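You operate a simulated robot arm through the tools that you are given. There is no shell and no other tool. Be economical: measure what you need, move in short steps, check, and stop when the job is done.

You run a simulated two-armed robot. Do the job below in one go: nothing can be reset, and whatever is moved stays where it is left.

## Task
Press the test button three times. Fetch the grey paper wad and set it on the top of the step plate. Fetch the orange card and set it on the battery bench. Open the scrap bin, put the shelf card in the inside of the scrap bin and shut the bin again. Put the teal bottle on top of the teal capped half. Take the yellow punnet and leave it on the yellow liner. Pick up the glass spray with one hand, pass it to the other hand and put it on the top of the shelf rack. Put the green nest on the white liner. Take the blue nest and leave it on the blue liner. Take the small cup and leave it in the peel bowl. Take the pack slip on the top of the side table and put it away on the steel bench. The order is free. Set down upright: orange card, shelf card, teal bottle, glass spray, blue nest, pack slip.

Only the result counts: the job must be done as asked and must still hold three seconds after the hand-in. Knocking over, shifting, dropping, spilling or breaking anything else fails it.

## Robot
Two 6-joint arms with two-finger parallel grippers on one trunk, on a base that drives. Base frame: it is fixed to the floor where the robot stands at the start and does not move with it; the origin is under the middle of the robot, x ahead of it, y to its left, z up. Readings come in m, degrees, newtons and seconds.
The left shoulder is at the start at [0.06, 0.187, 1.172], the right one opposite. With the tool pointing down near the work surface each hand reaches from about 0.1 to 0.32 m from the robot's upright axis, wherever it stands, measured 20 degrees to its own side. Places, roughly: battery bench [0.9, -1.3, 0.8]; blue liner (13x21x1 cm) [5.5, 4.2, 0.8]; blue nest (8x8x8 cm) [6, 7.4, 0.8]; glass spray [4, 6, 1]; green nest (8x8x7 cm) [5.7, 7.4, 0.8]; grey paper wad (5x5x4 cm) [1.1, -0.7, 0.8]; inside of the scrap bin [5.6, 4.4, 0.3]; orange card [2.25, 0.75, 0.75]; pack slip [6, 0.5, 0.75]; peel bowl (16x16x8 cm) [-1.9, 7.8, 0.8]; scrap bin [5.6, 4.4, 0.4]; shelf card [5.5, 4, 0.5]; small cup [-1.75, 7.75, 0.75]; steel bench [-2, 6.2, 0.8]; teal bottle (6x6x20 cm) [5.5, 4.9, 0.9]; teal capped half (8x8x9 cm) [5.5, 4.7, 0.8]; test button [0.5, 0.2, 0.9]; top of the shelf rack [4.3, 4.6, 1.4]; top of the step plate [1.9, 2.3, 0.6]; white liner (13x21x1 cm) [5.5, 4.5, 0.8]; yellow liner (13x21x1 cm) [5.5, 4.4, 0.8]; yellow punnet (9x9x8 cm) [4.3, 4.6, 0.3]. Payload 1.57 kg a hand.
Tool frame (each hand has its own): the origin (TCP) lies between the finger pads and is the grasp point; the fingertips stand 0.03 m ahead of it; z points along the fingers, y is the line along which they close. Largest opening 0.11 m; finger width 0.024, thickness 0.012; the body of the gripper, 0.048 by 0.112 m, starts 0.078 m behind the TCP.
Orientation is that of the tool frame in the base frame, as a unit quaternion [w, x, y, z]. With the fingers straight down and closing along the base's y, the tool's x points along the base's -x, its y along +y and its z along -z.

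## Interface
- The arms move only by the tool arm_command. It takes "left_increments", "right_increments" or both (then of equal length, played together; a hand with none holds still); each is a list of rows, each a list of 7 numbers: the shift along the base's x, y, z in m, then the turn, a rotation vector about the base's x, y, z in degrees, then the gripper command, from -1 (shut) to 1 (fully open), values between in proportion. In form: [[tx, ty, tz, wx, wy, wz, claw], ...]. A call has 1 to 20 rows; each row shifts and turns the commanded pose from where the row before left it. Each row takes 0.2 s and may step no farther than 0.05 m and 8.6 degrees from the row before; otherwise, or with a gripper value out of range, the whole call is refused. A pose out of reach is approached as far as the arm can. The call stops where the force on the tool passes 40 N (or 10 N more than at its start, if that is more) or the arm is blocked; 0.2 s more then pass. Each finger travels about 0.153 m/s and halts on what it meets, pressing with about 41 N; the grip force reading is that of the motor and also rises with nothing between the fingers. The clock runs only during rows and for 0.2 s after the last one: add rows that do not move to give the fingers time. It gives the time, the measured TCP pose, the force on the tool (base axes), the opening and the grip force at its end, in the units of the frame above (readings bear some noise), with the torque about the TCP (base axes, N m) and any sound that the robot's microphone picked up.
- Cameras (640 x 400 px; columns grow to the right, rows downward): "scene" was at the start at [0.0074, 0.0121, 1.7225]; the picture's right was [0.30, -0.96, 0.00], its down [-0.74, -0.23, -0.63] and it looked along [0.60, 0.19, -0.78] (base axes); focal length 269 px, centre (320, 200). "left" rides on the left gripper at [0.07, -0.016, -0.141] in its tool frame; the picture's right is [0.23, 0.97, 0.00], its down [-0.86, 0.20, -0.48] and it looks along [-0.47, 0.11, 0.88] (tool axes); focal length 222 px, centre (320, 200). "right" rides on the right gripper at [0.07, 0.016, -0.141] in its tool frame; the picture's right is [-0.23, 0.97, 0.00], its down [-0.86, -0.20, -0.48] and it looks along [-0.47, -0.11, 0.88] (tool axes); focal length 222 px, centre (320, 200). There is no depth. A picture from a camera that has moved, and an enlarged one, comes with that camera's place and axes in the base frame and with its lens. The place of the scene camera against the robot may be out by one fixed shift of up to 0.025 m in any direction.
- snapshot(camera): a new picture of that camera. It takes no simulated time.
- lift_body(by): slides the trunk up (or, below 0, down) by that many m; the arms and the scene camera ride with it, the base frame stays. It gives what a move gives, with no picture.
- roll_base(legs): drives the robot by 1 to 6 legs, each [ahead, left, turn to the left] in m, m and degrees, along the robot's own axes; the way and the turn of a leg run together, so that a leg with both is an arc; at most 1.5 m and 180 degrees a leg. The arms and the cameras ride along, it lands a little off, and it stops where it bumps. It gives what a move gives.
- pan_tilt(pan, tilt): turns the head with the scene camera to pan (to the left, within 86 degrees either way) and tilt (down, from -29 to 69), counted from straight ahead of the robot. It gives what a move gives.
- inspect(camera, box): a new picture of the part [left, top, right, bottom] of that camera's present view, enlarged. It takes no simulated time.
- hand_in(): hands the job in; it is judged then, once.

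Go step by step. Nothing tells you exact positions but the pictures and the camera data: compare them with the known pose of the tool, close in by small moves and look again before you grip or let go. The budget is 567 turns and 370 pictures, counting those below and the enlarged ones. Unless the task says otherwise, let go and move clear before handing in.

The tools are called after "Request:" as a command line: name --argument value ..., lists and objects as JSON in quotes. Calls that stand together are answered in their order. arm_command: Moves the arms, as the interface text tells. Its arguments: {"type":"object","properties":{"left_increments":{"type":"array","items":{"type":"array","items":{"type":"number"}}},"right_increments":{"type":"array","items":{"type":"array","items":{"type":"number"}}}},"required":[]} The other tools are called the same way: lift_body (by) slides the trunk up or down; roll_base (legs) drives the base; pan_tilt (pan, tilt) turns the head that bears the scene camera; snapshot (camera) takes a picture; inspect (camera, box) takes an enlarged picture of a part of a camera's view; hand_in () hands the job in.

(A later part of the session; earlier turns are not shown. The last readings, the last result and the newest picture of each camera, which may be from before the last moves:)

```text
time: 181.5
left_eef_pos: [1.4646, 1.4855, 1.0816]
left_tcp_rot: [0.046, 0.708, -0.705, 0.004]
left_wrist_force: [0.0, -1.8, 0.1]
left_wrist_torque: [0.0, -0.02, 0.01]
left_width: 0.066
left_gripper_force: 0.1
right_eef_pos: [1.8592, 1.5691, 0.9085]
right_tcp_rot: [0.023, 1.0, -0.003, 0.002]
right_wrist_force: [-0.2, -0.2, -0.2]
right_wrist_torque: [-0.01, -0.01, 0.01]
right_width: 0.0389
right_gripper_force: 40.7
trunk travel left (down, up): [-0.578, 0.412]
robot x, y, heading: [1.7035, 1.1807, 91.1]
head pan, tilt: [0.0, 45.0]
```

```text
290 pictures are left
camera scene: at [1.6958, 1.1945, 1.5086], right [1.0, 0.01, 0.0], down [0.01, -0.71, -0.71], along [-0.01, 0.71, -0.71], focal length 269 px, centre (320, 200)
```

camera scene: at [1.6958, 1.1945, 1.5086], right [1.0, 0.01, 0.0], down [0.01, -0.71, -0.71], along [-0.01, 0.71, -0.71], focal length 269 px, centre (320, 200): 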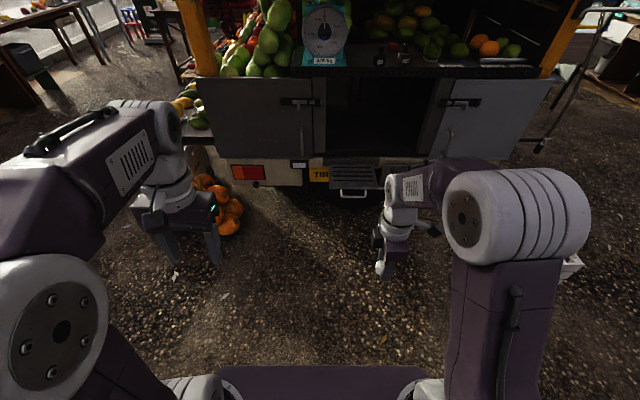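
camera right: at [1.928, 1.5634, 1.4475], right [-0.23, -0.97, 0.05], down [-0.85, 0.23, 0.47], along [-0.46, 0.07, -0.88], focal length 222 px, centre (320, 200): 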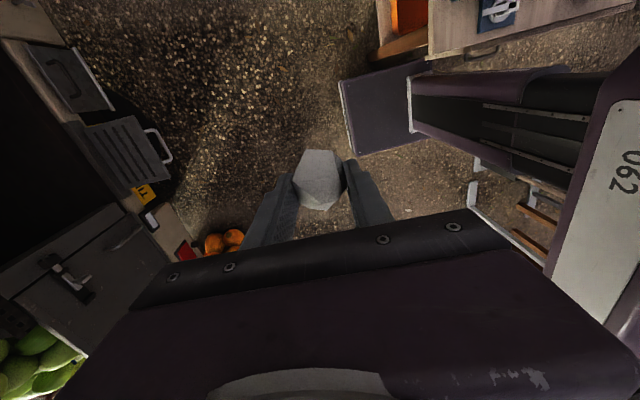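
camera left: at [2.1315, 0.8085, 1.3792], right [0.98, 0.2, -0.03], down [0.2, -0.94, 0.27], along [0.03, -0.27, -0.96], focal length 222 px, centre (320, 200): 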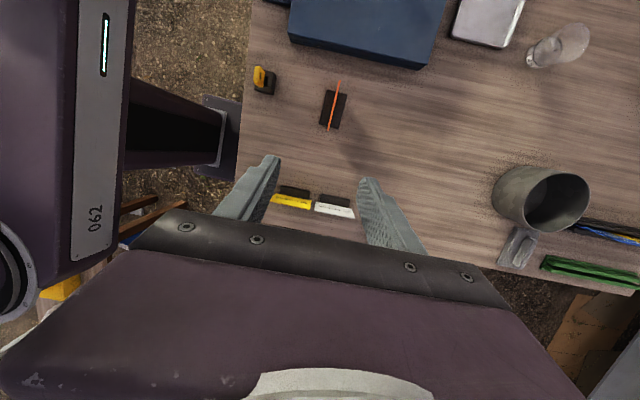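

Step plate ~ (1.855, 2.28, 0.61). Drive forward 0.58.

Request:
roll_base --legs '[[0.56, 0, -1]]'

Request:
snapshot --camera "scene"

Request:
snapshot --camera "right"

```text
time: 184.7
left_eef_pos: [1.463, 2.0505, 1.0814]
left_tcp_rot: [-0.049, -0.704, 0.708, -0.004]
left_wrist_force: [-0.1, 0.2, 0.3]
left_wrist_torque: [0.01, 0.02, 0.0]
left_width: 0.0663
left_gripper_force: 0.0
right_eef_pos: [1.8573, 2.1299, 0.9089]
right_tcp_rot: [0.022, 1.0, -0.008, 0.001]
right_wrist_force: [0.2, -0.2, 0.2]
right_wrist_torque: [0.02, 0.02, 0.03]
right_width: 0.0387
right_gripper_force: 40.9
trunk travel left (down, up): [-0.578, 0.412]
robot x, y, heading: [1.6955, 1.7476, 90.2]
head pan, tilt: [0.0, 45.0]
```

```text
289 pictures are left
camera scene: at [1.691, 1.7569, 1.5086], right [1.0, 0.0, 0.0], down [0.0, -0.71, -0.71], along [0.0, 0.71, -0.71], focal length 269 px, centre (320, 200)
```

scene: 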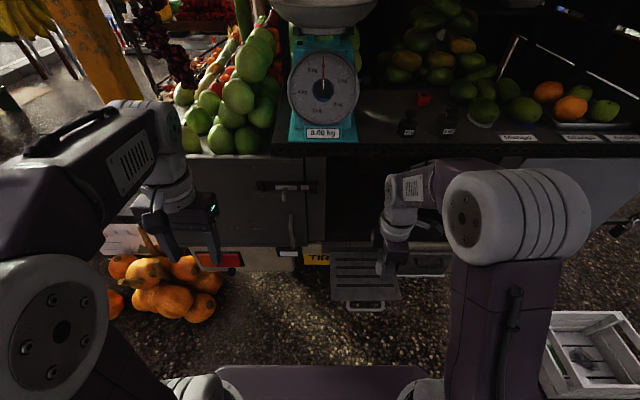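

```text
288 pictures are left
camera right: at [1.9269, 2.1188, 1.0487], right [-0.24, -0.97, 0.04], down [-0.85, 0.23, 0.47], along [-0.46, 0.08, -0.88], focal length 222 px, centre (320, 200)
```

right: 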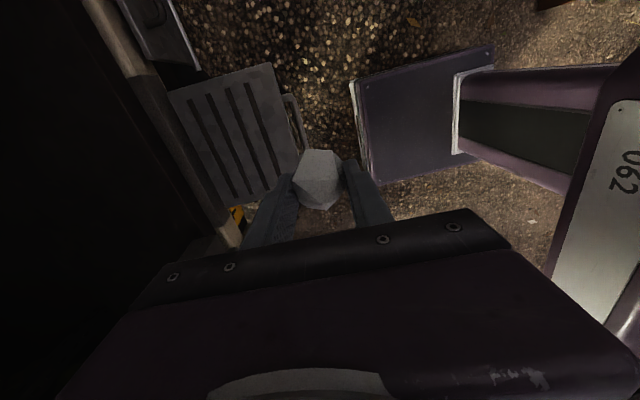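

Plate centre at about (1.872, 2.27). Lower the trunk 0.15 and move the hand over it.

Request:
lift_body --by -0.15

Request:
arm_command --right_increments '[[0.005, 0.045, 0, 0, 0, 0, -1], [0.005, 0.045, 0, 0, 0, 0, -1], [0.003, 0.042, 0, 0, 0, 0, -1], [0, 0, 0, 0, 0, 0, -1]]'

Request:
snapshot --camera "right"

Request:
snapshot --camera "scene"

```text
time: 186.4
left_eef_pos: [1.4633, 2.0509, 0.9325]
left_tcp_rot: [-0.048, -0.705, 0.708, -0.004]
left_wrist_force: [0.0, 0.3, 0.6]
left_wrist_torque: [0.01, 0.01, 0.0]
left_width: 0.0659
left_gripper_force: 0.1
right_eef_pos: [1.8578, 2.1291, 0.758]
right_tcp_rot: [0.022, 1.0, -0.008, 0.0]
right_wrist_force: [-0.2, 0.3, -0.4]
right_wrist_torque: [-0.03, 0.0, 0.03]
right_width: 0.0386
right_gripper_force: 40.8
trunk travel left (down, up): [-0.428, 0.562]
robot x, y, heading: [1.6964, 1.745, 90.1]
head pan, tilt: [0.0, 45.0]
```

```text
time: 187.4
left_eef_pos: [1.463, 2.0491, 0.9323]
left_tcp_rot: [-0.048, -0.704, 0.708, -0.004]
left_wrist_force: [0.4, -0.7, 0.0]
left_wrist_torque: [0.01, 0.02, 0.0]
left_width: 0.0661
left_gripper_force: 0.0
right_eef_pos: [1.8699, 2.2635, 0.7582]
right_tcp_rot: [0.023, 1.0, -0.009, 0.001]
right_wrist_force: [-0.3, -0.7, 0.2]
right_wrist_torque: [0.0, 0.0, -0.03]
right_width: 0.0383
right_gripper_force: 41.2
trunk travel left (down, up): [-0.428, 0.562]
robot x, y, heading: [1.6949, 1.7478, 90.2]
head pan, tilt: [0.0, 45.0]
```

```text
287 pictures are left
camera right: at [1.9393, 2.2525, 0.899], right [-0.24, -0.97, 0.04], down [-0.85, 0.23, 0.47], along [-0.46, 0.08, -0.88], focal length 222 px, centre (320, 200)
```

right: 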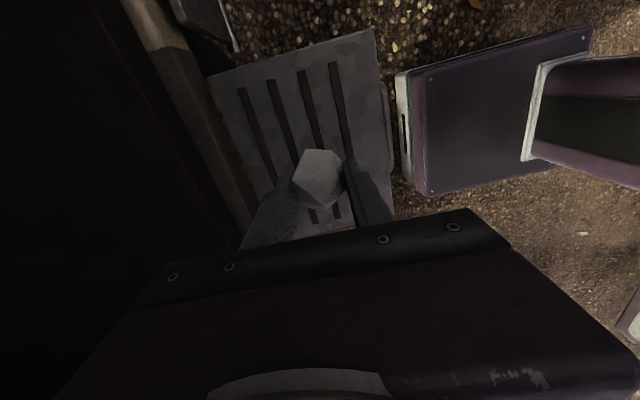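

```text
286 pictures are left
camera scene: at [1.691, 1.7558, 1.3586], right [1.0, 0.0, 0.0], down [0.0, -0.71, -0.71], along [0.0, 0.71, -0.71], focal length 269 px, centre (320, 200)
```

scene: 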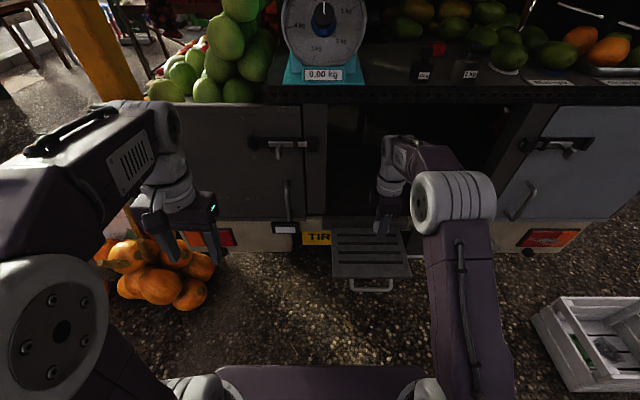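

Over the plate. Descend to contact.

Request:
arm_command --right_increments '[[0, 0, -0.04, 0, 0, 0, -1], [0, 0, -0.04, 0, 0, 0, -1], [0, 0, -0.015, 0, 0, 0, -1], [0, 0, 0, 0, 0, 0, -1]]'

Request:
snapshot --camera "right"

Request:
inspect --camera "scene" --box '[310, 160, 430, 300]'

```text
time: 188.4
left_eef_pos: [1.4629, 2.0508, 0.9323]
left_tcp_rot: [-0.048, -0.704, 0.709, -0.004]
left_wrist_force: [-0.9, -1.0, 0.9]
left_wrist_torque: [-0.02, -0.04, 0.03]
left_width: 0.066
left_gripper_force: 0.1
right_eef_pos: [1.8694, 2.2633, 0.6652]
right_tcp_rot: [0.023, 1.0, -0.008, 0.0]
right_wrist_force: [0.0, -0.9, 0.0]
right_wrist_torque: [0.0, -0.03, 0.0]
right_width: 0.0386
right_gripper_force: 40.6
trunk travel left (down, up): [-0.428, 0.562]
robot x, y, heading: [1.6945, 1.7457, 90.1]
head pan, tilt: [0.0, 45.0]
```

```text
285 pictures are left
camera right: at [1.9394, 2.2522, 0.8045], right [-0.24, -0.97, 0.04], down [-0.85, 0.23, 0.47], along [-0.46, 0.08, -0.88], focal length 222 px, centre (320, 200)
```

right: 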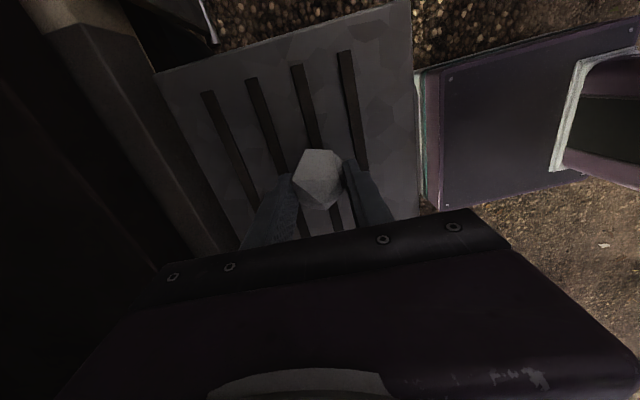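

```text
2.86 times, centred on (370, 230) of scene
camera zoom: at [1.691, 1.7567, 1.3586], right [1.0, 0.0, 0.0], down [0.0, -0.71, -0.71], along [0.0, 0.71, -0.71], focal length 768 px, centre (177, 114)
```

zoom: 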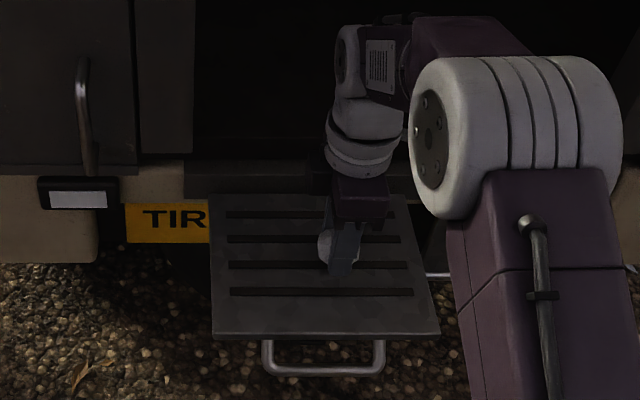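

Nearly down; continue in fine steps until contact.

Request:
arm_command --right_increments '[[0, 0, -0.006, 0, 0, 0, -1], [0, 0, -0.006, 0, 0, 0, -1], [0, 0, -0.006, 0, 0, 0, -1], [0, 0, -0.005, 0, 0, 0, -1]]'

```text
time: 189.5
left_eef_pos: [1.4624, 2.0484, 0.9319]
left_tcp_rot: [-0.047, -0.704, 0.709, -0.003]
left_wrist_force: [-0.8, 0.0, -0.3]
left_wrist_torque: [-0.02, -0.01, 0.02]
left_width: 0.0662
left_gripper_force: 0.1
right_eef_pos: [1.8703, 2.261, 0.6476]
right_tcp_rot: [0.016, 1.0, -0.008, 0.002]
right_wrist_force: [-0.6, -10.5, 23.8]
right_wrist_torque: [0.22, 0.08, 0.06]
right_width: 0.0383
right_gripper_force: 40.3
trunk travel left (down, up): [-0.428, 0.562]
robot x, y, heading: [1.6962, 1.7472, 90.2]
head pan, tilt: [0.0, 45.0]
stopped in row 4 (right hand): the force on the tool passed its limit at 42 N (the readings are from after the stop); the commanded pose is now the measured one
```

Contact at TCP 0.648. Ease up slightly, open and rise.

Request:
arm_command --right_increments '[[0, 0, 0.002, 0, 0, 0, -0.2], [0, 0, 0, 0, 0, 0, 0.1], [0, 0, 0, 0, 0, 0, 0.4], [0, 0, 0, 0, 0, 0, 0.4], [0, 0, 0.04, 0, 0, 0, 0.4], [0, 0, 0.05, 0, 0, 0, 0.4], [0, 0, 0.05, 0, 0, 0, 0.4]]'

Request:
snapshot --camera "right"

```text
time: 191.1
left_eef_pos: [1.4621, 2.05, 0.931]
left_tcp_rot: [-0.047, -0.704, 0.709, -0.004]
left_wrist_force: [-0.3, 0.9, -0.3]
left_wrist_torque: [-0.02, -0.01, 0.03]
left_width: 0.0659
left_gripper_force: 0.1
right_eef_pos: [1.8709, 2.2596, 0.7865]
right_tcp_rot: [0.018, 1.0, -0.007, 0.001]
right_wrist_force: [0.0, 0.1, 0.3]
right_wrist_torque: [0.0, -0.01, 0.0]
right_width: 0.077
right_gripper_force: 0.0
trunk travel left (down, up): [-0.428, 0.562]
robot x, y, heading: [1.6966, 1.7476, 90.4]
head pan, tilt: [0.0, 45.0]
```

```text
283 pictures are left
camera right: at [1.9398, 2.2487, 0.9268], right [-0.24, -0.97, 0.03], down [-0.85, 0.23, 0.47], along [-0.46, 0.08, -0.88], focal length 222 px, centre (320, 200)
```

right: 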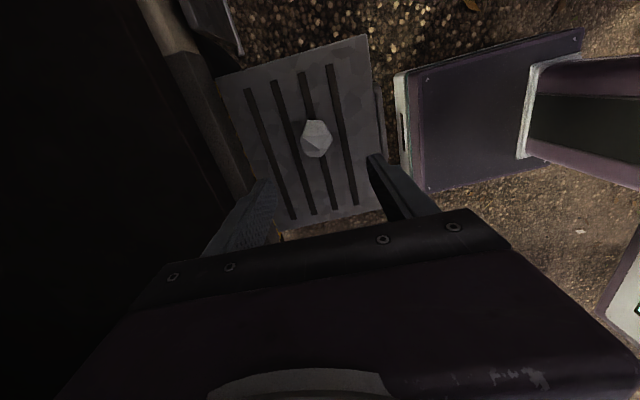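

The wad rests on the step plate. I'll retract, back off, raise and look toward the north-east area.

Request:
arm_command --right_increments '[[0, -0.05, 0, 0, 0, 0, 0.4], [0, -0.05, 0, 0, 0, 0, 0.4], [0, -0.05, 0, 0, 0, 0, 0.4]]'

Request:
roll_base --legs '[[-0.55, 0, 0]]'

Request:
lift_body --by 0.4

Request:
roll_base --legs '[[0, 0, -50]]'

Request:
pan_tilt --pan 10 --tilt 22

Request:
snapshot --camera "scene"

```text
time: 191.9
left_eef_pos: [1.4641, 2.0495, 0.9324]
left_tcp_rot: [-0.047, -0.704, 0.708, -0.004]
left_wrist_force: [0.5, 0.4, -0.3]
left_wrist_torque: [0.01, 0.01, -0.03]
left_width: 0.066
left_gripper_force: 0.1
right_eef_pos: [1.8688, 2.1098, 0.7893]
right_tcp_rot: [0.017, 1.0, -0.008, 0.001]
right_wrist_force: [-0.5, 0.1, -0.5]
right_wrist_torque: [0.04, 0.02, -0.02]
right_width: 0.0766
right_gripper_force: 0.0
trunk travel left (down, up): [-0.428, 0.562]
robot x, y, heading: [1.6941, 1.7461, 90.2]
head pan, tilt: [0.0, 45.0]
```

```text
time: 195.0
left_eef_pos: [1.4642, 1.5158, 0.9308]
left_tcp_rot: [-0.048, -0.701, 0.711, -0.004]
left_wrist_force: [-0.1, 0.7, -0.2]
left_wrist_torque: [0.03, -0.03, 0.03]
left_width: 0.0658
left_gripper_force: 0.0
right_eef_pos: [1.8718, 1.5736, 0.7882]
right_tcp_rot: [0.017, 1.0, -0.011, 0.001]
right_wrist_force: [0.6, -0.1, -0.1]
right_wrist_torque: [-0.02, 0.01, 0.0]
right_width: 0.0769
right_gripper_force: 0.1
trunk travel left (down, up): [-0.428, 0.562]
robot x, y, heading: [1.6963, 1.2117, 89.4]
head pan, tilt: [0.0, 45.0]
```

```text
time: 198.8
left_eef_pos: [1.465, 1.5166, 1.3324]
left_tcp_rot: [-0.048, -0.701, 0.711, -0.003]
left_wrist_force: [-0.2, 0.4, 0.2]
left_wrist_torque: [0.02, -0.01, -0.01]
left_width: 0.066
left_gripper_force: 0.1
right_eef_pos: [1.8724, 1.574, 1.1883]
right_tcp_rot: [0.019, 1.0, -0.011, 0.0]
right_wrist_force: [-0.5, -0.6, -0.7]
right_wrist_torque: [0.02, 0.0, -0.03]
right_width: 0.0769
right_gripper_force: 0.1
trunk travel left (down, up): [-0.828, 0.162]
robot x, y, heading: [1.6963, 1.2078, 89.7]
head pan, tilt: [0.0, 45.0]
```

```text
time: 201.5
left_eef_pos: [1.7342, 1.606, 1.3322]
left_tcp_rot: [-0.046, -0.361, 0.931, 0.016]
left_wrist_force: [1.6, -1.1, 0.3]
left_wrist_torque: [0.02, 0.07, -0.02]
left_width: 0.0659
left_gripper_force: 0.1
right_eef_pos: [2.0555, 1.3496, 1.1889]
right_tcp_rot: [0.016, 0.912, -0.409, -0.008]
right_wrist_force: [1.3, 0.4, -0.9]
right_wrist_torque: [0.05, 0.01, 0.02]
right_width: 0.0771
right_gripper_force: 0.1
trunk travel left (down, up): [-0.828, 0.162]
robot x, y, heading: [1.6667, 1.2287, 42.5]
head pan, tilt: [0.0, 45.0]
```

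```text
time: 202.3
left_eef_pos: [1.7323, 1.6086, 1.3319]
left_tcp_rot: [-0.045, -0.361, 0.931, 0.015]
left_wrist_force: [0.1, 0.7, 0.7]
left_wrist_torque: [0.0, -0.02, 0.0]
left_width: 0.0659
left_gripper_force: 0.0
right_eef_pos: [2.0531, 1.3513, 1.1892]
right_tcp_rot: [0.017, 0.913, -0.409, -0.007]
right_wrist_force: [0.7, 0.2, -0.3]
right_wrist_torque: [0.03, 0.04, 0.0]
right_width: 0.0769
right_gripper_force: 0.1
trunk travel left (down, up): [-0.828, 0.162]
robot x, y, heading: [1.6707, 1.2285, 42.9]
head pan, tilt: [10.0, 22.0]
```

```text
282 pictures are left
camera scene: at [1.6743, 1.2535, 1.7939], right [0.8, -0.6, 0.0], down [-0.23, -0.3, -0.93], along [0.56, 0.74, -0.38], focal length 269 px, centre (320, 200)
```

scene: 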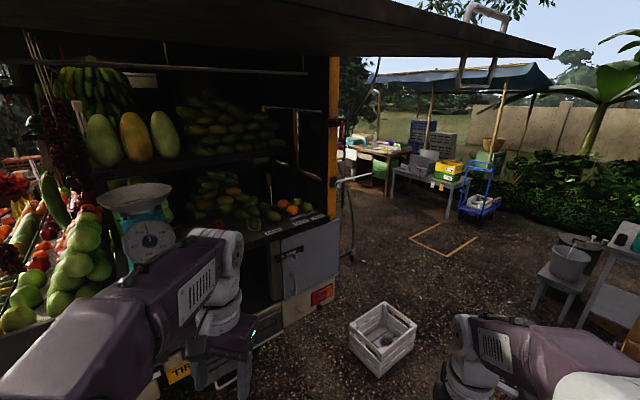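

Crate at (2.7–3.1, 2.0+) and table to the south leave a 0.75 m gap at y≈1.6. Lower the trunk a bit for the roof lip first.

Request:
lift_body --by -0.2

```text
time: 204.5
left_eef_pos: [1.7341, 1.609, 1.1306]
left_tcp_rot: [-0.044, -0.361, 0.931, 0.016]
left_wrist_force: [0.2, -0.1, 0.2]
left_wrist_torque: [0.02, -0.01, 0.03]
left_width: 0.0661
left_gripper_force: 0.1
right_eef_pos: [2.0538, 1.3504, 0.9895]
right_tcp_rot: [0.016, 0.913, -0.409, -0.006]
right_wrist_force: [0.0, -0.3, 0.3]
right_wrist_torque: [0.0, 0.03, 0.01]
right_width: 0.0766
right_gripper_force: 0.1
trunk travel left (down, up): [-0.628, 0.362]
robot x, y, heading: [1.6716, 1.2346, 42.9]
head pan, tilt: [10.0, 22.0]
```

Request:
roll_base --legs '[[0.26, 0.28, 0], [0, 0, -42.9], [0.9, 0, 0]]'

Request:
snapshot --camera "scene"

```text
time: 213.2
left_eef_pos: [2.8727, 1.8445, 1.1319]
left_tcp_rot: [-0.037, 0.005, 0.999, 0.031]
left_wrist_force: [-0.1, -0.2, 0.2]
left_wrist_torque: [0.02, 0.02, 0.01]
left_width: 0.0659
left_gripper_force: 0.0
right_eef_pos: [2.9313, 1.4385, 0.9884]
right_tcp_rot: [-0.013, -0.7, 0.714, 0.012]
right_wrist_force: [0.6, 0.3, 0.3]
right_wrist_torque: [-0.01, 0.0, -0.03]
right_width: 0.0768
right_gripper_force: 0.0
trunk travel left (down, up): [-0.628, 0.362]
robot x, y, heading: [2.566, 1.6145, -0.3]
head pan, tilt: [10.0, 22.0]
```

```text
281 pictures are left
camera scene: at [2.5919, 1.6185, 1.594], right [0.17, -0.98, 0.0], down [-0.37, -0.06, -0.93], along [0.91, 0.16, -0.37], focal length 269 px, centre (320, 200)
```

scene: 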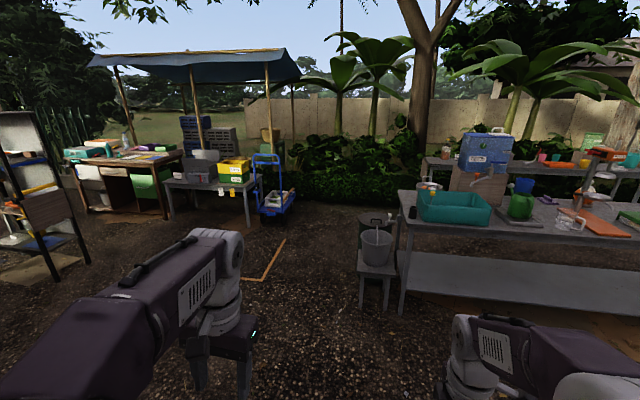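

I see the shelf rack at left, the liner table under the blue canopy, and a grey table. I'll drive on toward them.

Request:
roll_base --legs '[[0.9, 0, 0], [0, 0, 62], [1.0, 0, 0]]'

Request:
lift_body --by 0.3

Request:
pan_tilt --pan 0 --tilt 28

Request:
snapshot --camera "scene"

```text
time: 225.5
left_eef_pos: [3.8577, 2.8768, 1.1319]
left_tcp_rot: [-0.047, -0.517, 0.855, 0.007]
left_wrist_force: [-0.4, -0.4, -0.4]
left_wrist_torque: [-0.02, 0.01, 0.01]
left_width: 0.0661
left_gripper_force: 0.0
right_eef_pos: [4.2459, 2.7437, 0.9887]
right_tcp_rot: [0.018, 0.969, -0.245, -0.004]
right_wrist_force: [-0.1, 0.6, -0.7]
right_wrist_torque: [-0.01, -0.02, -0.02]
right_width: 0.0771
right_gripper_force: 0.0
trunk travel left (down, up): [-0.628, 0.362]
robot x, y, heading: [3.9181, 2.4998, 62.7]
head pan, tilt: [10.0, 22.0]
```

```text
time: 228.5
left_eef_pos: [3.8567, 2.876, 1.432]
left_tcp_rot: [-0.048, -0.516, 0.855, 0.007]
left_wrist_force: [0.5, 0.1, -0.2]
left_wrist_torque: [0.01, 0.02, -0.03]
left_width: 0.0659
left_gripper_force: 0.1
right_eef_pos: [4.2454, 2.7448, 1.2876]
right_tcp_rot: [0.019, 0.969, -0.245, -0.003]
right_wrist_force: [0.0, 0.1, 0.1]
right_wrist_torque: [0.01, 0.01, -0.03]
right_width: 0.077
right_gripper_force: 0.0
trunk travel left (down, up): [-0.928, 0.062]
robot x, y, heading: [3.9217, 2.4961, 62.9]
head pan, tilt: [10.0, 22.0]
```

```text
time: 229.2
left_eef_pos: [3.8566, 2.8776, 1.4318]
left_tcp_rot: [-0.048, -0.517, 0.855, 0.007]
left_wrist_force: [0.2, 0.5, 0.3]
left_wrist_torque: [-0.03, 0.02, 0.0]
left_width: 0.0661
left_gripper_force: 0.2
right_eef_pos: [4.2453, 2.7448, 1.2871]
right_tcp_rot: [0.017, 0.97, -0.244, -0.003]
right_wrist_force: [0.1, 0.5, -0.2]
right_wrist_torque: [-0.01, 0.0, 0.01]
right_width: 0.0769
right_gripper_force: 0.0
trunk travel left (down, up): [-0.928, 0.062]
robot x, y, heading: [3.9225, 2.5009, 62.9]
head pan, tilt: [0.0, 28.0]
```

```text
280 pictures are left
camera scene: at [3.933, 2.5165, 1.8844], right [0.89, -0.46, 0.0], down [-0.21, -0.42, -0.88], along [0.4, 0.79, -0.47], focal length 269 px, centre (320, 200)
```

scene: 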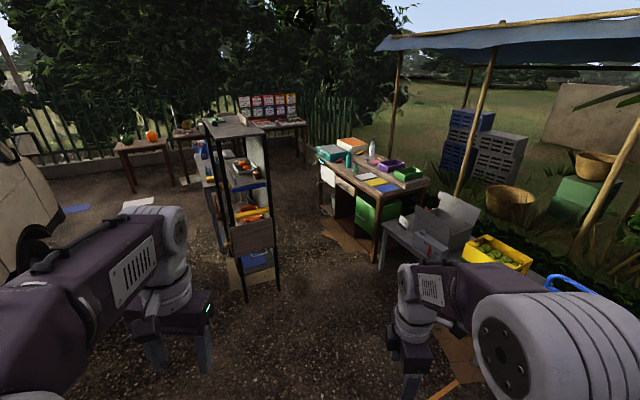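

Request:
inspect --camera "scene" --box '[180, 80, 340, 310]'

Request:
inspect --camera "scene" --box '[300, 120, 560, 290]'

```text
1.74 times, centred on (260, 195) of scene
camera zoom: at [3.933, 2.5165, 1.8844], right [0.89, -0.46, 0.0], down [-0.21, -0.42, -0.88], along [0.4, 0.79, -0.47], focal length 468 px, centre (424, 209)
```

zoom: 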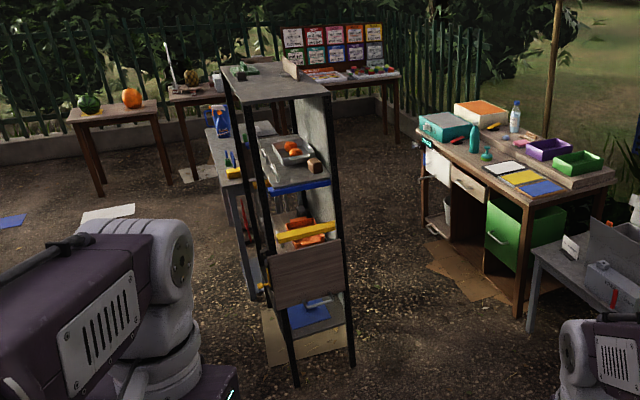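

```text
2.35 times, centred on (430, 205) of scene
camera zoom: at [3.933, 2.5165, 1.8844], right [0.89, -0.46, 0.0], down [-0.21, -0.42, -0.88], along [0.4, 0.79, -0.47], focal length 633 px, centre (61, 188)
```

zoom: 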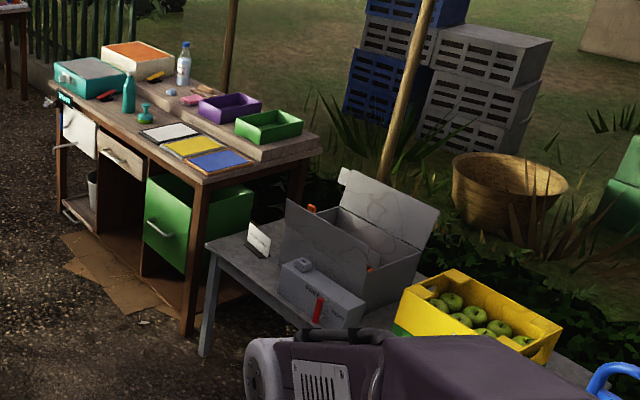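

Very useful view: desk with white/yellow/blue liners, teal bottle and capped half, a green pull-out bin, the white shelf card on the low grey table. I'll drive between rack and desk, avoiding the wooden frame on the ground.

Request:
roll_base --legs '[[1.0, 0.1, 0], [0, 0, -62.9], [0.6, 0, 0]]'

Request:
pan_tilt --pan 35 --tilt 45

Request:
snapshot --camera "scene"

```text
time: 240.2
left_eef_pos: [5.2051, 3.6627, 1.4324]
left_tcp_rot: [-0.035, 0.011, 0.999, 0.032]
left_wrist_force: [0.3, 0.5, 0.3]
left_wrist_torque: [-0.01, -0.03, -0.02]
left_width: 0.066
left_gripper_force: 0.0
right_eef_pos: [5.2601, 3.2549, 1.2888]
right_tcp_rot: [-0.013, -0.695, 0.718, 0.012]
right_wrist_force: [0.2, -0.6, 0.4]
right_wrist_torque: [0.01, -0.03, 0.0]
right_width: 0.0768
right_gripper_force: 0.0
trunk travel left (down, up): [-0.928, 0.062]
robot x, y, heading: [4.8982, 3.4316, -0.8]
head pan, tilt: [0.0, 28.0]
```

```text
time: 241.2
left_eef_pos: [5.2077, 3.6632, 1.4321]
left_tcp_rot: [-0.036, 0.011, 0.999, 0.031]
left_wrist_force: [0.1, -0.8, 0.4]
left_wrist_torque: [0.02, 0.03, 0.02]
left_width: 0.0661
left_gripper_force: 0.0
right_eef_pos: [5.2616, 3.2554, 1.2873]
right_tcp_rot: [-0.014, -0.695, 0.719, 0.013]
right_wrist_force: [0.0, -1.2, -0.2]
right_wrist_torque: [0.01, -0.01, -0.03]
right_width: 0.077
right_gripper_force: 0.1
trunk travel left (down, up): [-0.928, 0.062]
robot x, y, heading: [4.8992, 3.4335, -0.7]
head pan, tilt: [35.0, 45.0]
```

```text
277 pictures are left
camera scene: at [4.9018, 3.4704, 1.8586], right [0.56, -0.83, 0.0], down [-0.59, -0.4, -0.71], along [0.59, 0.4, -0.71], focal length 269 px, centre (320, 200)
```

scene: 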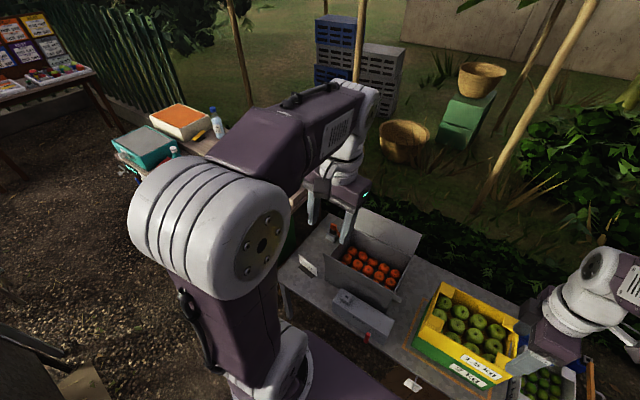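

Strafe left to stand before the desk.

Request:
roll_base --legs '[[0, 0.9, 0.8]]'

Request:
pan_tilt --pan 0 --tilt 55

Request:
snapshot --camera "scene"

Request:
snapshot --camera "left"

Request:
snapshot --camera "right"

```text
time: 245.9
left_eef_pos: [5.2133, 4.5753, 1.4318]
left_tcp_rot: [-0.037, 0.006, 0.999, 0.032]
left_wrist_force: [0.7, -0.4, 0.3]
left_wrist_torque: [0.04, 0.03, -0.03]
left_width: 0.0661
left_gripper_force: 0.0
right_eef_pos: [5.2703, 4.1684, 1.2875]
right_tcp_rot: [-0.013, -0.7, 0.714, 0.013]
right_wrist_force: [-0.2, -0.7, 0.7]
right_wrist_torque: [0.02, -0.01, -0.02]
right_width: 0.0771
right_gripper_force: 0.1
trunk travel left (down, up): [-0.928, 0.062]
robot x, y, heading: [4.904, 4.3435, -0.2]
head pan, tilt: [35.0, 45.0]
```

```text
time: 246.9
left_eef_pos: [5.2122, 4.5764, 1.4314]
left_tcp_rot: [-0.036, 0.006, 0.999, 0.03]
left_wrist_force: [0.5, 0.2, 0.7]
left_wrist_torque: [-0.03, -0.04, 0.0]
left_width: 0.0659
left_gripper_force: 0.1
right_eef_pos: [5.2714, 4.169, 1.2875]
right_tcp_rot: [-0.013, -0.7, 0.714, 0.012]
right_wrist_force: [0.9, 0.7, -0.4]
right_wrist_torque: [-0.07, 0.0, 0.0]
right_width: 0.0768
right_gripper_force: 0.1
trunk travel left (down, up): [-0.928, 0.062]
robot x, y, heading: [4.9082, 4.3432, 0.0]
head pan, tilt: [0.0, 55.0]
```

```text
276 pictures are left
camera scene: at [4.9134, 4.3339, 1.8452], right [0.0, -1.0, 0.0], down [-0.82, 0.0, -0.57], along [0.57, 0.0, -0.82], focal length 269 px, centre (320, 200)
```

scene: 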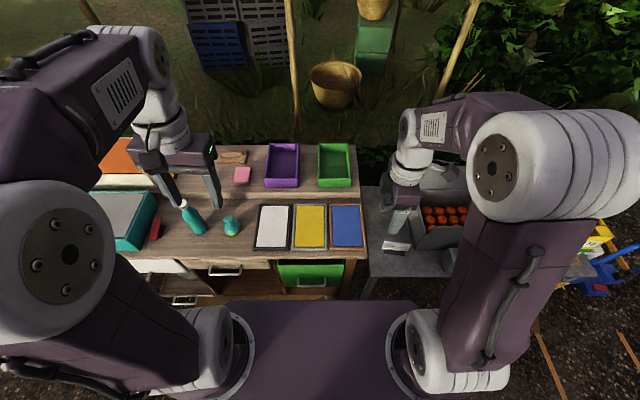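

```text
275 pictures are left
camera left: at [5.1529, 4.5508, 1.5762], right [-0.21, 0.97, 0.08], down [0.89, 0.16, 0.43], along [0.4, 0.16, -0.9], focal length 222 px, centre (320, 200)
```

left: 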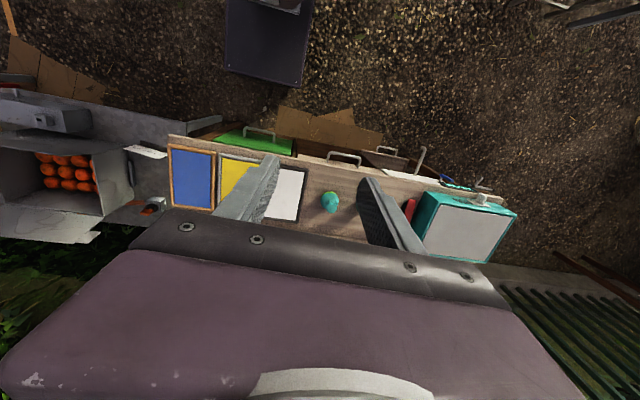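

```text
274 pictures are left
camera right: at [5.2585, 4.1001, 1.4282], right [-0.97, 0.25, 0.04], down [0.24, 0.85, 0.47], along [0.09, 0.46, -0.88], focal length 222 px, centre (320, 200)
```

right: 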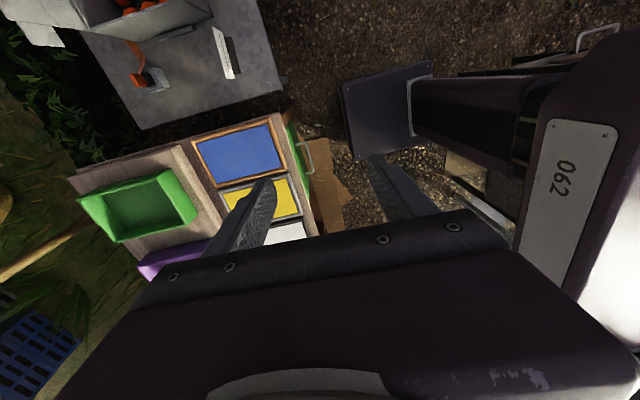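

Zoom on the green bin, its handle and the white card.

Request:
inspect --camera "scene" --box '[230, 190, 430, 310]'

Request:
inspect --camera "right" --box '[170, 20, 370, 180]'

```text
3.20 times, centred on (330, 250) of scene
camera zoom: at [4.9134, 4.3339, 1.8452], right [0.0, -1.0, 0.0], down [-0.82, 0.0, -0.57], along [0.57, 0.0, -0.82], focal length 860 px, centre (288, 40)
```

zoom: 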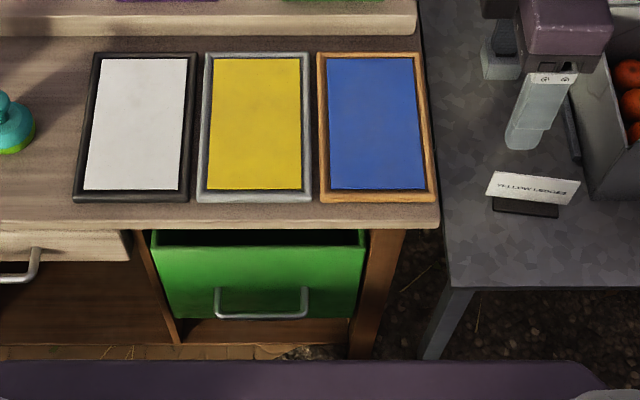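

```text
2.50 times, centred on (270, 100) of right
camera zoom: at [5.2585, 4.1001, 1.4282], right [-0.97, 0.25, 0.04], down [0.24, 0.85, 0.47], along [0.09, 0.46, -0.88], focal length 555 px, centre (445, 450)
```

zoom: 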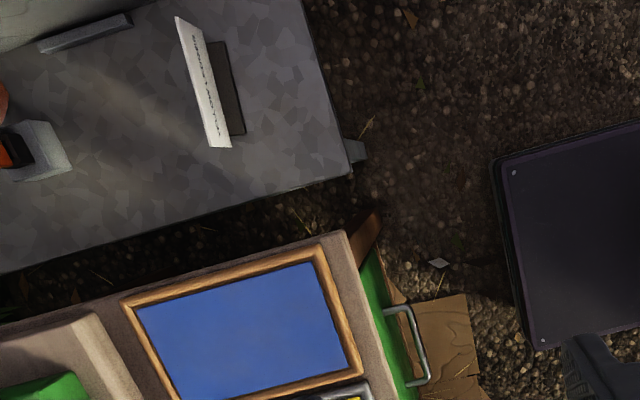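

The green bin is a pull-out with a U-handle at about (5.335, 4.374, 0.497). The white shelf card's foot is at (5.496, 3.95, 0.52). I'll stand at y≈4.0 so I can back up freely (the rack is only at y>4.3).

Request:
roll_base --legs '[[-0.05, -0.34, 0]]'

Request:
lift_body --by -0.4

Request:
arm_command --left_increments '[[0, 0, 0, 0, 0, -8.2, -0.2], [0, 0, 0, 0, 0, -8.2, -0.2], [0, 0, 0, 0, 0, -8.2, -0.2], [0, 0, 0, 0, 0, -8.2, -0.2], [0, 0, 0, 0, 0, -8.2, -0.2], [0, 0, 0, 0, 0, -8.2, -0.2], [0, 0, 0, 0, 0, -8.2, -0.2], [0, 0, 0, 0, 0, -8.2, -0.2], [0, 0, 0, 0, 0, -8.2, -0.2], [0, 0, 0, 0, 0, -8.2, -0.2], [0, 0, 0, 0, 0, -8.0, -0.2]]'

Request:
snapshot --camera "scene"

```text
time: 249.2
left_eef_pos: [5.162, 4.2372, 1.4317]
left_tcp_rot: [-0.037, 0.008, 0.999, 0.03]
left_wrist_force: [0.3, 0.1, 0.1]
left_wrist_torque: [-0.04, 0.0, 0.03]
left_width: 0.0662
left_gripper_force: 0.2
right_eef_pos: [5.2187, 3.8312, 1.2886]
right_tcp_rot: [-0.015, -0.698, 0.716, 0.011]
right_wrist_force: [0.2, 0.5, -0.6]
right_wrist_torque: [-0.01, 0.02, -0.01]
right_width: 0.0771
right_gripper_force: 0.0
trunk travel left (down, up): [-0.928, 0.062]
robot x, y, heading: [4.853, 4.0037, -0.1]
head pan, tilt: [0.0, 55.0]
```

```text
time: 253.0
left_eef_pos: [5.1614, 4.2349, 1.0308]
left_tcp_rot: [-0.037, 0.009, 0.999, 0.031]
left_wrist_force: [-0.4, 0.4, -0.3]
left_wrist_torque: [0.01, -0.01, -0.02]
left_width: 0.0659
left_gripper_force: 0.1
right_eef_pos: [5.22, 3.8287, 0.8883]
right_tcp_rot: [-0.013, -0.699, 0.715, 0.012]
right_wrist_force: [-0.4, 0.8, 0.6]
right_wrist_torque: [0.01, 0.02, 0.01]
right_width: 0.0771
right_gripper_force: 0.0
trunk travel left (down, up): [-0.528, 0.462]
robot x, y, heading: [4.8556, 4.005, -0.3]
head pan, tilt: [0.0, 55.0]
```

```text
time: 255.4
left_eef_pos: [5.1609, 4.2352, 1.0313]
left_tcp_rot: [-0.003, 0.713, 0.7, 0.048]
left_wrist_force: [-0.2, -0.7, -0.1]
left_wrist_torque: [0.01, -0.01, 0.0]
left_width: 0.0441
left_gripper_force: 0.1
right_eef_pos: [5.2176, 3.8289, 0.8889]
right_tcp_rot: [-0.014, -0.699, 0.715, 0.012]
right_wrist_force: [0.9, 0.1, -0.1]
right_wrist_torque: [0.02, 0.03, -0.01]
right_width: 0.077
right_gripper_force: 0.0
trunk travel left (down, up): [-0.528, 0.462]
robot x, y, heading: [4.8548, 4.0058, -0.3]
head pan, tilt: [0.0, 55.0]
```

```text
271 pictures are left
camera scene: at [4.8615, 3.9941, 1.4452], right [-0.01, -1.0, 0.0], down [-0.82, 0.0, -0.57], along [0.57, 0.0, -0.82], focal length 269 px, centre (320, 200)
```

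scene: 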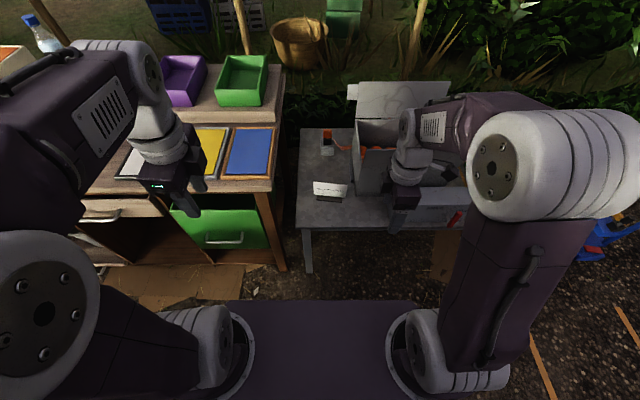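

Now pitch the left hand forward (about 60°) and bring it in line with the handle at y 4.374.

Request:
arm_command --left_increments '[[0, 0.0175, 0, 0, -7.5, 0, -0.2], [0, 0.0175, 0, 0, -7.5, 0, -0.2], [0, 0.0175, 0, 0, -7.5, 0, -0.2], [0, 0.0175, 0, 0, -7.5, 0, -0.2], [0, 0.0175, 0, 0, -7.5, 0, -0.2], [0, 0.0175, 0, 0, -7.5, 0, -0.2], [0, 0.0175, 0, 0, -7.5, 0, -0.2], [0, 0.0175, 0, 0, -7.5, 0, -0.2], [0, 0, 0, 0, 0, 0, -0.2]]'

```text
time: 257.4
left_eef_pos: [5.272, 4.3458, 1.1331]
left_tcp_rot: [0.34, 0.593, 0.617, 0.39]
left_wrist_force: [-0.4, -0.8, 1.4]
left_wrist_torque: [-0.01, 0.0, 0.05]
left_width: 0.044
left_gripper_force: 0.0
left hand out of reach, approached as far as the arm can: row 2, 3, 4, 6, 7, 8
right_eef_pos: [5.2184, 3.8285, 0.8878]
right_tcp_rot: [-0.013, -0.698, 0.716, 0.012]
right_wrist_force: [0.1, 0.9, 0.0]
right_wrist_torque: [-0.03, 0.01, 0.02]
right_width: 0.077
right_gripper_force: 0.1
trunk travel left (down, up): [-0.528, 0.462]
robot x, y, heading: [4.8581, 4.0048, -0.3]
head pan, tilt: [0.0, 55.0]
```

Orientation is right but it is too close; I'll back the base 0.2 and lower the trunk further.

Request:
roll_base --legs '[[-0.2, -0.05, 0]]'

Request:
lift_body --by -0.35

Request:
snapshot --camera "scene"

Request:
snapshot --camera "left"

```text
time: 259.1
left_eef_pos: [5.0708, 4.2957, 1.1334]
left_tcp_rot: [0.341, 0.594, 0.615, 0.391]
left_wrist_force: [-0.3, -0.3, -0.6]
left_wrist_torque: [0.04, -0.03, -0.02]
left_width: 0.044
left_gripper_force: 0.1
right_eef_pos: [5.017, 3.779, 0.8889]
right_tcp_rot: [-0.013, -0.698, 0.716, 0.012]
right_wrist_force: [-0.1, -0.3, -0.5]
right_wrist_torque: [0.01, -0.03, 0.01]
right_width: 0.0773
right_gripper_force: 0.2
trunk travel left (down, up): [-0.528, 0.462]
robot x, y, heading: [4.6514, 3.9581, -0.3]
head pan, tilt: [0.0, 55.0]
```

```text
time: 262.5
left_eef_pos: [5.0715, 4.2963, 0.7833]
left_tcp_rot: [0.34, 0.595, 0.617, 0.388]
left_wrist_force: [0.0, 0.8, 0.8]
left_wrist_torque: [0.01, 0.04, 0.01]
left_width: 0.0441
left_gripper_force: 0.1
right_eef_pos: [5.0169, 3.7777, 0.5381]
right_tcp_rot: [-0.013, -0.698, 0.716, 0.013]
right_wrist_force: [-1.0, -0.1, -0.2]
right_wrist_torque: [0.0, 0.03, -0.02]
right_width: 0.0769
right_gripper_force: 0.1
trunk travel left (down, up): [-0.178, 0.812]
robot x, y, heading: [4.6504, 3.955, -0.5]
head pan, tilt: [0.0, 55.0]
```

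```text
270 pictures are left
camera scene: at [4.6608, 3.9451, 1.0952], right [-0.01, -1.0, 0.0], down [-0.82, 0.01, -0.57], along [0.57, 0.0, -0.82], focal length 269 px, centre (320, 200)
```

scene: 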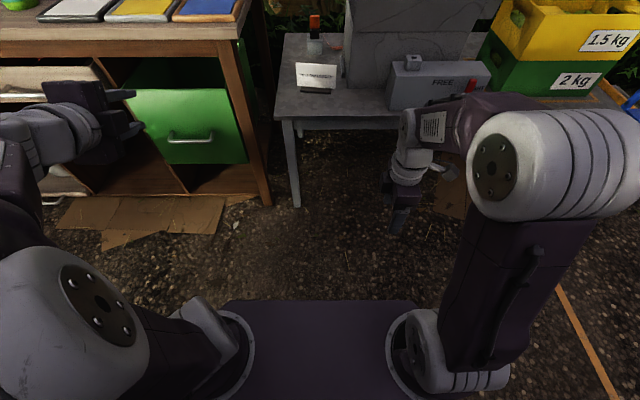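

```text
269 pictures are left
camera left: at [4.935, 4.3537, 0.8364], right [0.44, 0.22, 0.87], down [-0.27, -0.89, 0.36], along [0.85, -0.4, -0.33], focal length 222 px, centre (320, 200)
```

left: 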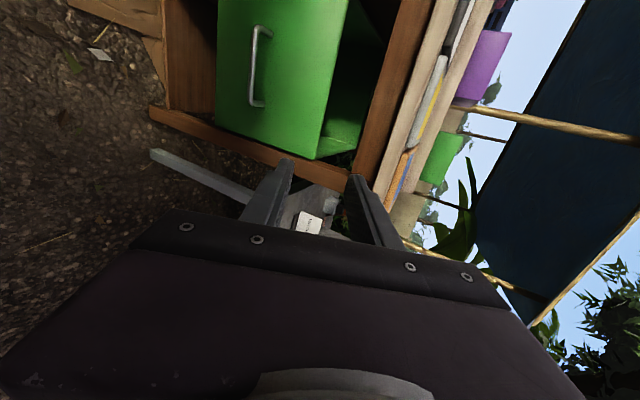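

Handle now triangulates to about (5.36, 4.38, 0.46). Move to a pre-grasp point before it.

Request:
arm_command --left_increments '[[0.024, 0.0095, -0.034, 0, 0, 0, 0], [0.024, 0.0095, -0.034, 0, 0, 0, 0], [0.024, 0.0095, -0.034, 0, 0, 0, 0], [0.024, 0.0095, -0.034, 0, 0, 0, 0], [0.024, 0.0095, -0.034, 0, 0, 0, 0], [0.024, 0.0095, -0.034, 0, 0, 0, 0], [0.024, 0.0095, -0.034, 0, 0, 0, 0], [0.024, 0.0095, -0.034, 0, 0, 0, 0], [0, 0, 0, 0, 0, 0, 0]]'

Request:
snapshot --camera "left"

Request:
inspect --camera "scene" --box '[60, 60, 280, 220]'

```text
time: 264.5
left_eef_pos: [5.3264, 4.3424, 0.6782]
left_tcp_rot: [0.338, 0.595, 0.619, 0.386]
left_wrist_force: [0.0, 0.8, -0.1]
left_wrist_torque: [-0.02, -0.02, 0.03]
left_width: 0.0551
left_gripper_force: 0.2
left hand out of reach, approached as far as the arm can: row 1, 2, 3, 4, 5, 6, 7, 8
right_eef_pos: [5.0174, 3.7798, 0.5384]
right_tcp_rot: [-0.014, -0.698, 0.716, 0.013]
right_wrist_force: [1.1, 0.2, -0.3]
right_wrist_torque: [0.0, 0.02, 0.0]
right_width: 0.077
right_gripper_force: 0.1
trunk travel left (down, up): [-0.178, 0.812]
robot x, y, heading: [4.6556, 3.9561, -0.5]
head pan, tilt: [0.0, 55.0]
```

```text
268 pictures are left
camera left: at [5.1907, 4.4, 0.7327], right [0.45, 0.22, 0.87], down [-0.27, -0.89, 0.37], along [0.85, -0.4, -0.34], focal length 222 px, centre (320, 200)
```

left: 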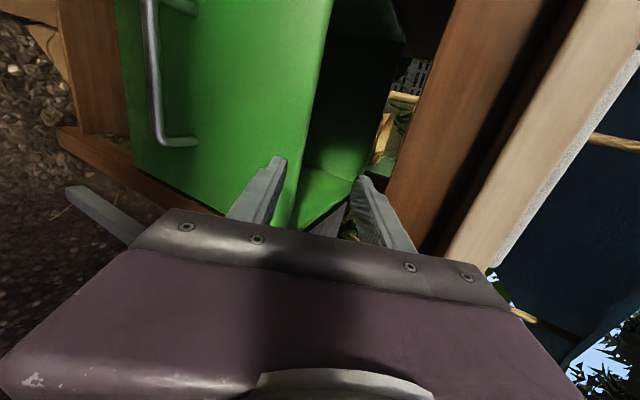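

```text
2.50 times, centred on (170, 140) of scene
camera zoom: at [4.661, 3.9452, 1.0952], right [-0.01, -1.0, 0.0], down [-0.82, 0.01, -0.57], along [0.57, 0.0, -0.82], focal length 672 px, centre (695, 350)
```

zoom: 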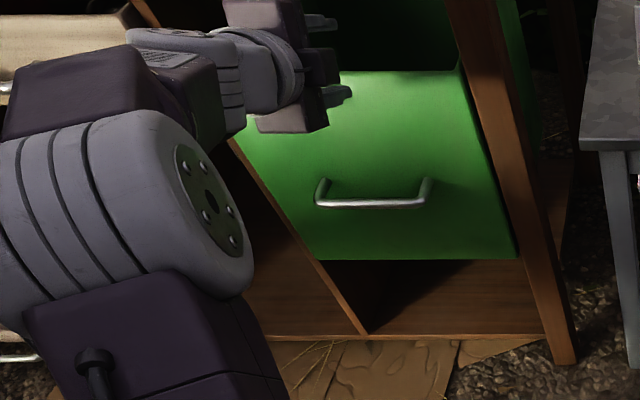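

The steep pitch limits how low the arm gets; I'll reduce the pitch to about 40° and go lower.

Request:
arm_command --left_increments '[[-0.01, 0.008, -0.03, 0, 7, 0, -0.45], [-0.01, 0.008, -0.03, 0, 7, 0, -0.45], [-0.01, 0.008, -0.03, 0, 7, 0, -0.45], [0, 0.008, -0.03, 0, 0, 0, -0.45], [0, 0, 0, 0, 0, 0, -0.45]]'

Request:
snapshot --camera "left"

```text
time: 265.7
left_eef_pos: [5.2973, 4.3753, 0.5587]
left_tcp_rot: [0.222, 0.655, 0.668, 0.274]
left_wrist_force: [0.0, -0.9, 0.1]
left_wrist_torque: [0.01, 0.0, -0.02]
left_width: 0.0305
left_gripper_force: 0.0
right_eef_pos: [5.018, 3.7786, 0.5387]
right_tcp_rot: [-0.014, -0.697, 0.716, 0.012]
right_wrist_force: [0.2, -0.2, 0.1]
right_wrist_torque: [0.0, 0.0, 0.0]
right_width: 0.0768
right_gripper_force: 0.2
trunk travel left (down, up): [-0.178, 0.812]
robot x, y, heading: [4.6523, 3.9543, -0.4]
head pan, tilt: [0.0, 55.0]
```

```text
266 pictures are left
camera left: at [5.1894, 4.4322, 0.6579], right [0.72, 0.22, 0.65], down [-0.13, -0.89, 0.44], along [0.68, -0.4, -0.62], focal length 222 px, centre (320, 200)
```

left: 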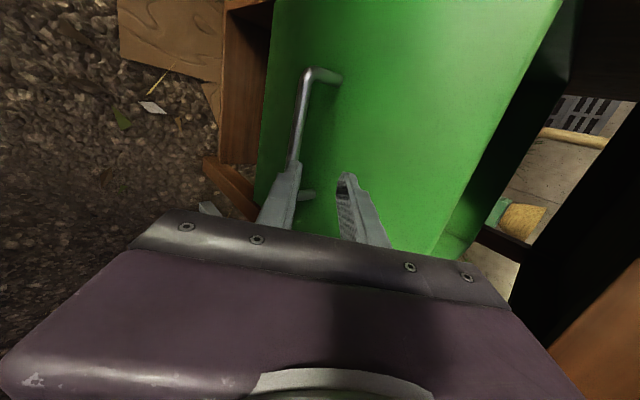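

Using several wrist views the bar is at about (5.332, 4.385, 0.48). Align, then look again.

Request:
arm_command --left_increments '[[-0.024, 0.006, -0.0115, 0, 0, 0, -0.25], [0.017, 0.002, -0.019, 0, 0, 0, -0.25], [0, 0, 0, 0, 0, 0, -0.25]]'

Request:
snapshot --camera "left"

```text
time: 266.5
left_eef_pos: [5.2897, 4.3812, 0.5258]
left_tcp_rot: [0.222, 0.655, 0.668, 0.275]
left_wrist_force: [-0.1, 0.0, -0.2]
left_wrist_torque: [-0.04, 0.02, 0.0]
left_width: 0.0414
left_gripper_force: 0.1
right_eef_pos: [5.0182, 3.7794, 0.538]
right_tcp_rot: [-0.013, -0.698, 0.716, 0.012]
right_wrist_force: [-0.3, -0.2, -0.2]
right_wrist_torque: [0.01, -0.02, 0.01]
right_width: 0.0767
right_gripper_force: 0.0
trunk travel left (down, up): [-0.178, 0.812]
robot x, y, heading: [4.6527, 3.9557, -0.3]
head pan, tilt: [0.0, 55.0]
```

```text
265 pictures are left
camera left: at [5.1817, 4.4404, 0.6258], right [0.72, 0.22, 0.66], down [-0.13, -0.89, 0.44], along [0.68, -0.4, -0.62], focal length 222 px, centre (320, 200)
```

left: 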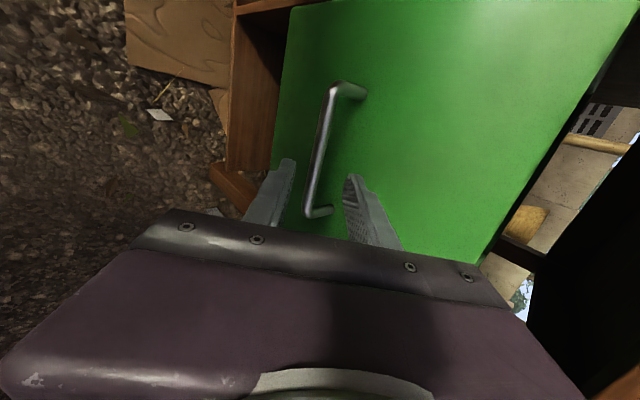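

The bar lies between the fingers. Advance along the tool axis and close.

Request:
arm_command --left_increments '[[0.013, 0.002, -0.015, 0, 0, 0, -0.25], [0.013, 0.002, -0.015, 0, 0, 0, -0.25], [0, 0, 0, 0, 0, 0, -0.25]]'

Request:
snapshot --camera "left"

```text
time: 267.3
left_eef_pos: [5.3139, 4.386, 0.4973]
left_tcp_rot: [0.222, 0.655, 0.668, 0.274]
left_wrist_force: [0.4, 0.0, -0.4]
left_wrist_torque: [0.0, 0.01, 0.0]
left_width: 0.0411
left_gripper_force: 0.0
right_eef_pos: [5.0176, 3.7795, 0.5383]
right_tcp_rot: [-0.013, -0.698, 0.716, 0.013]
right_wrist_force: [0.4, 0.0, 0.5]
right_wrist_torque: [-0.01, -0.01, 0.0]
right_width: 0.0771
right_gripper_force: 0.0
trunk travel left (down, up): [-0.178, 0.812]
robot x, y, heading: [4.6516, 3.9598, -0.3]
head pan, tilt: [0.0, 55.0]
```

```text
264 pictures are left
camera left: at [5.2068, 4.4445, 0.5958], right [0.72, 0.22, 0.65], down [-0.13, -0.89, 0.44], along [0.68, -0.4, -0.62], focal length 222 px, centre (320, 200)
```

left: 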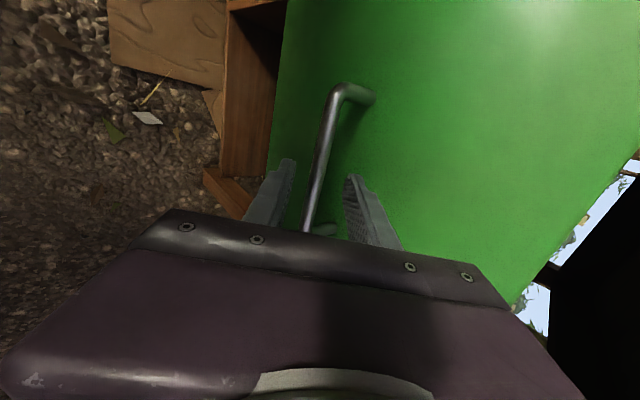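

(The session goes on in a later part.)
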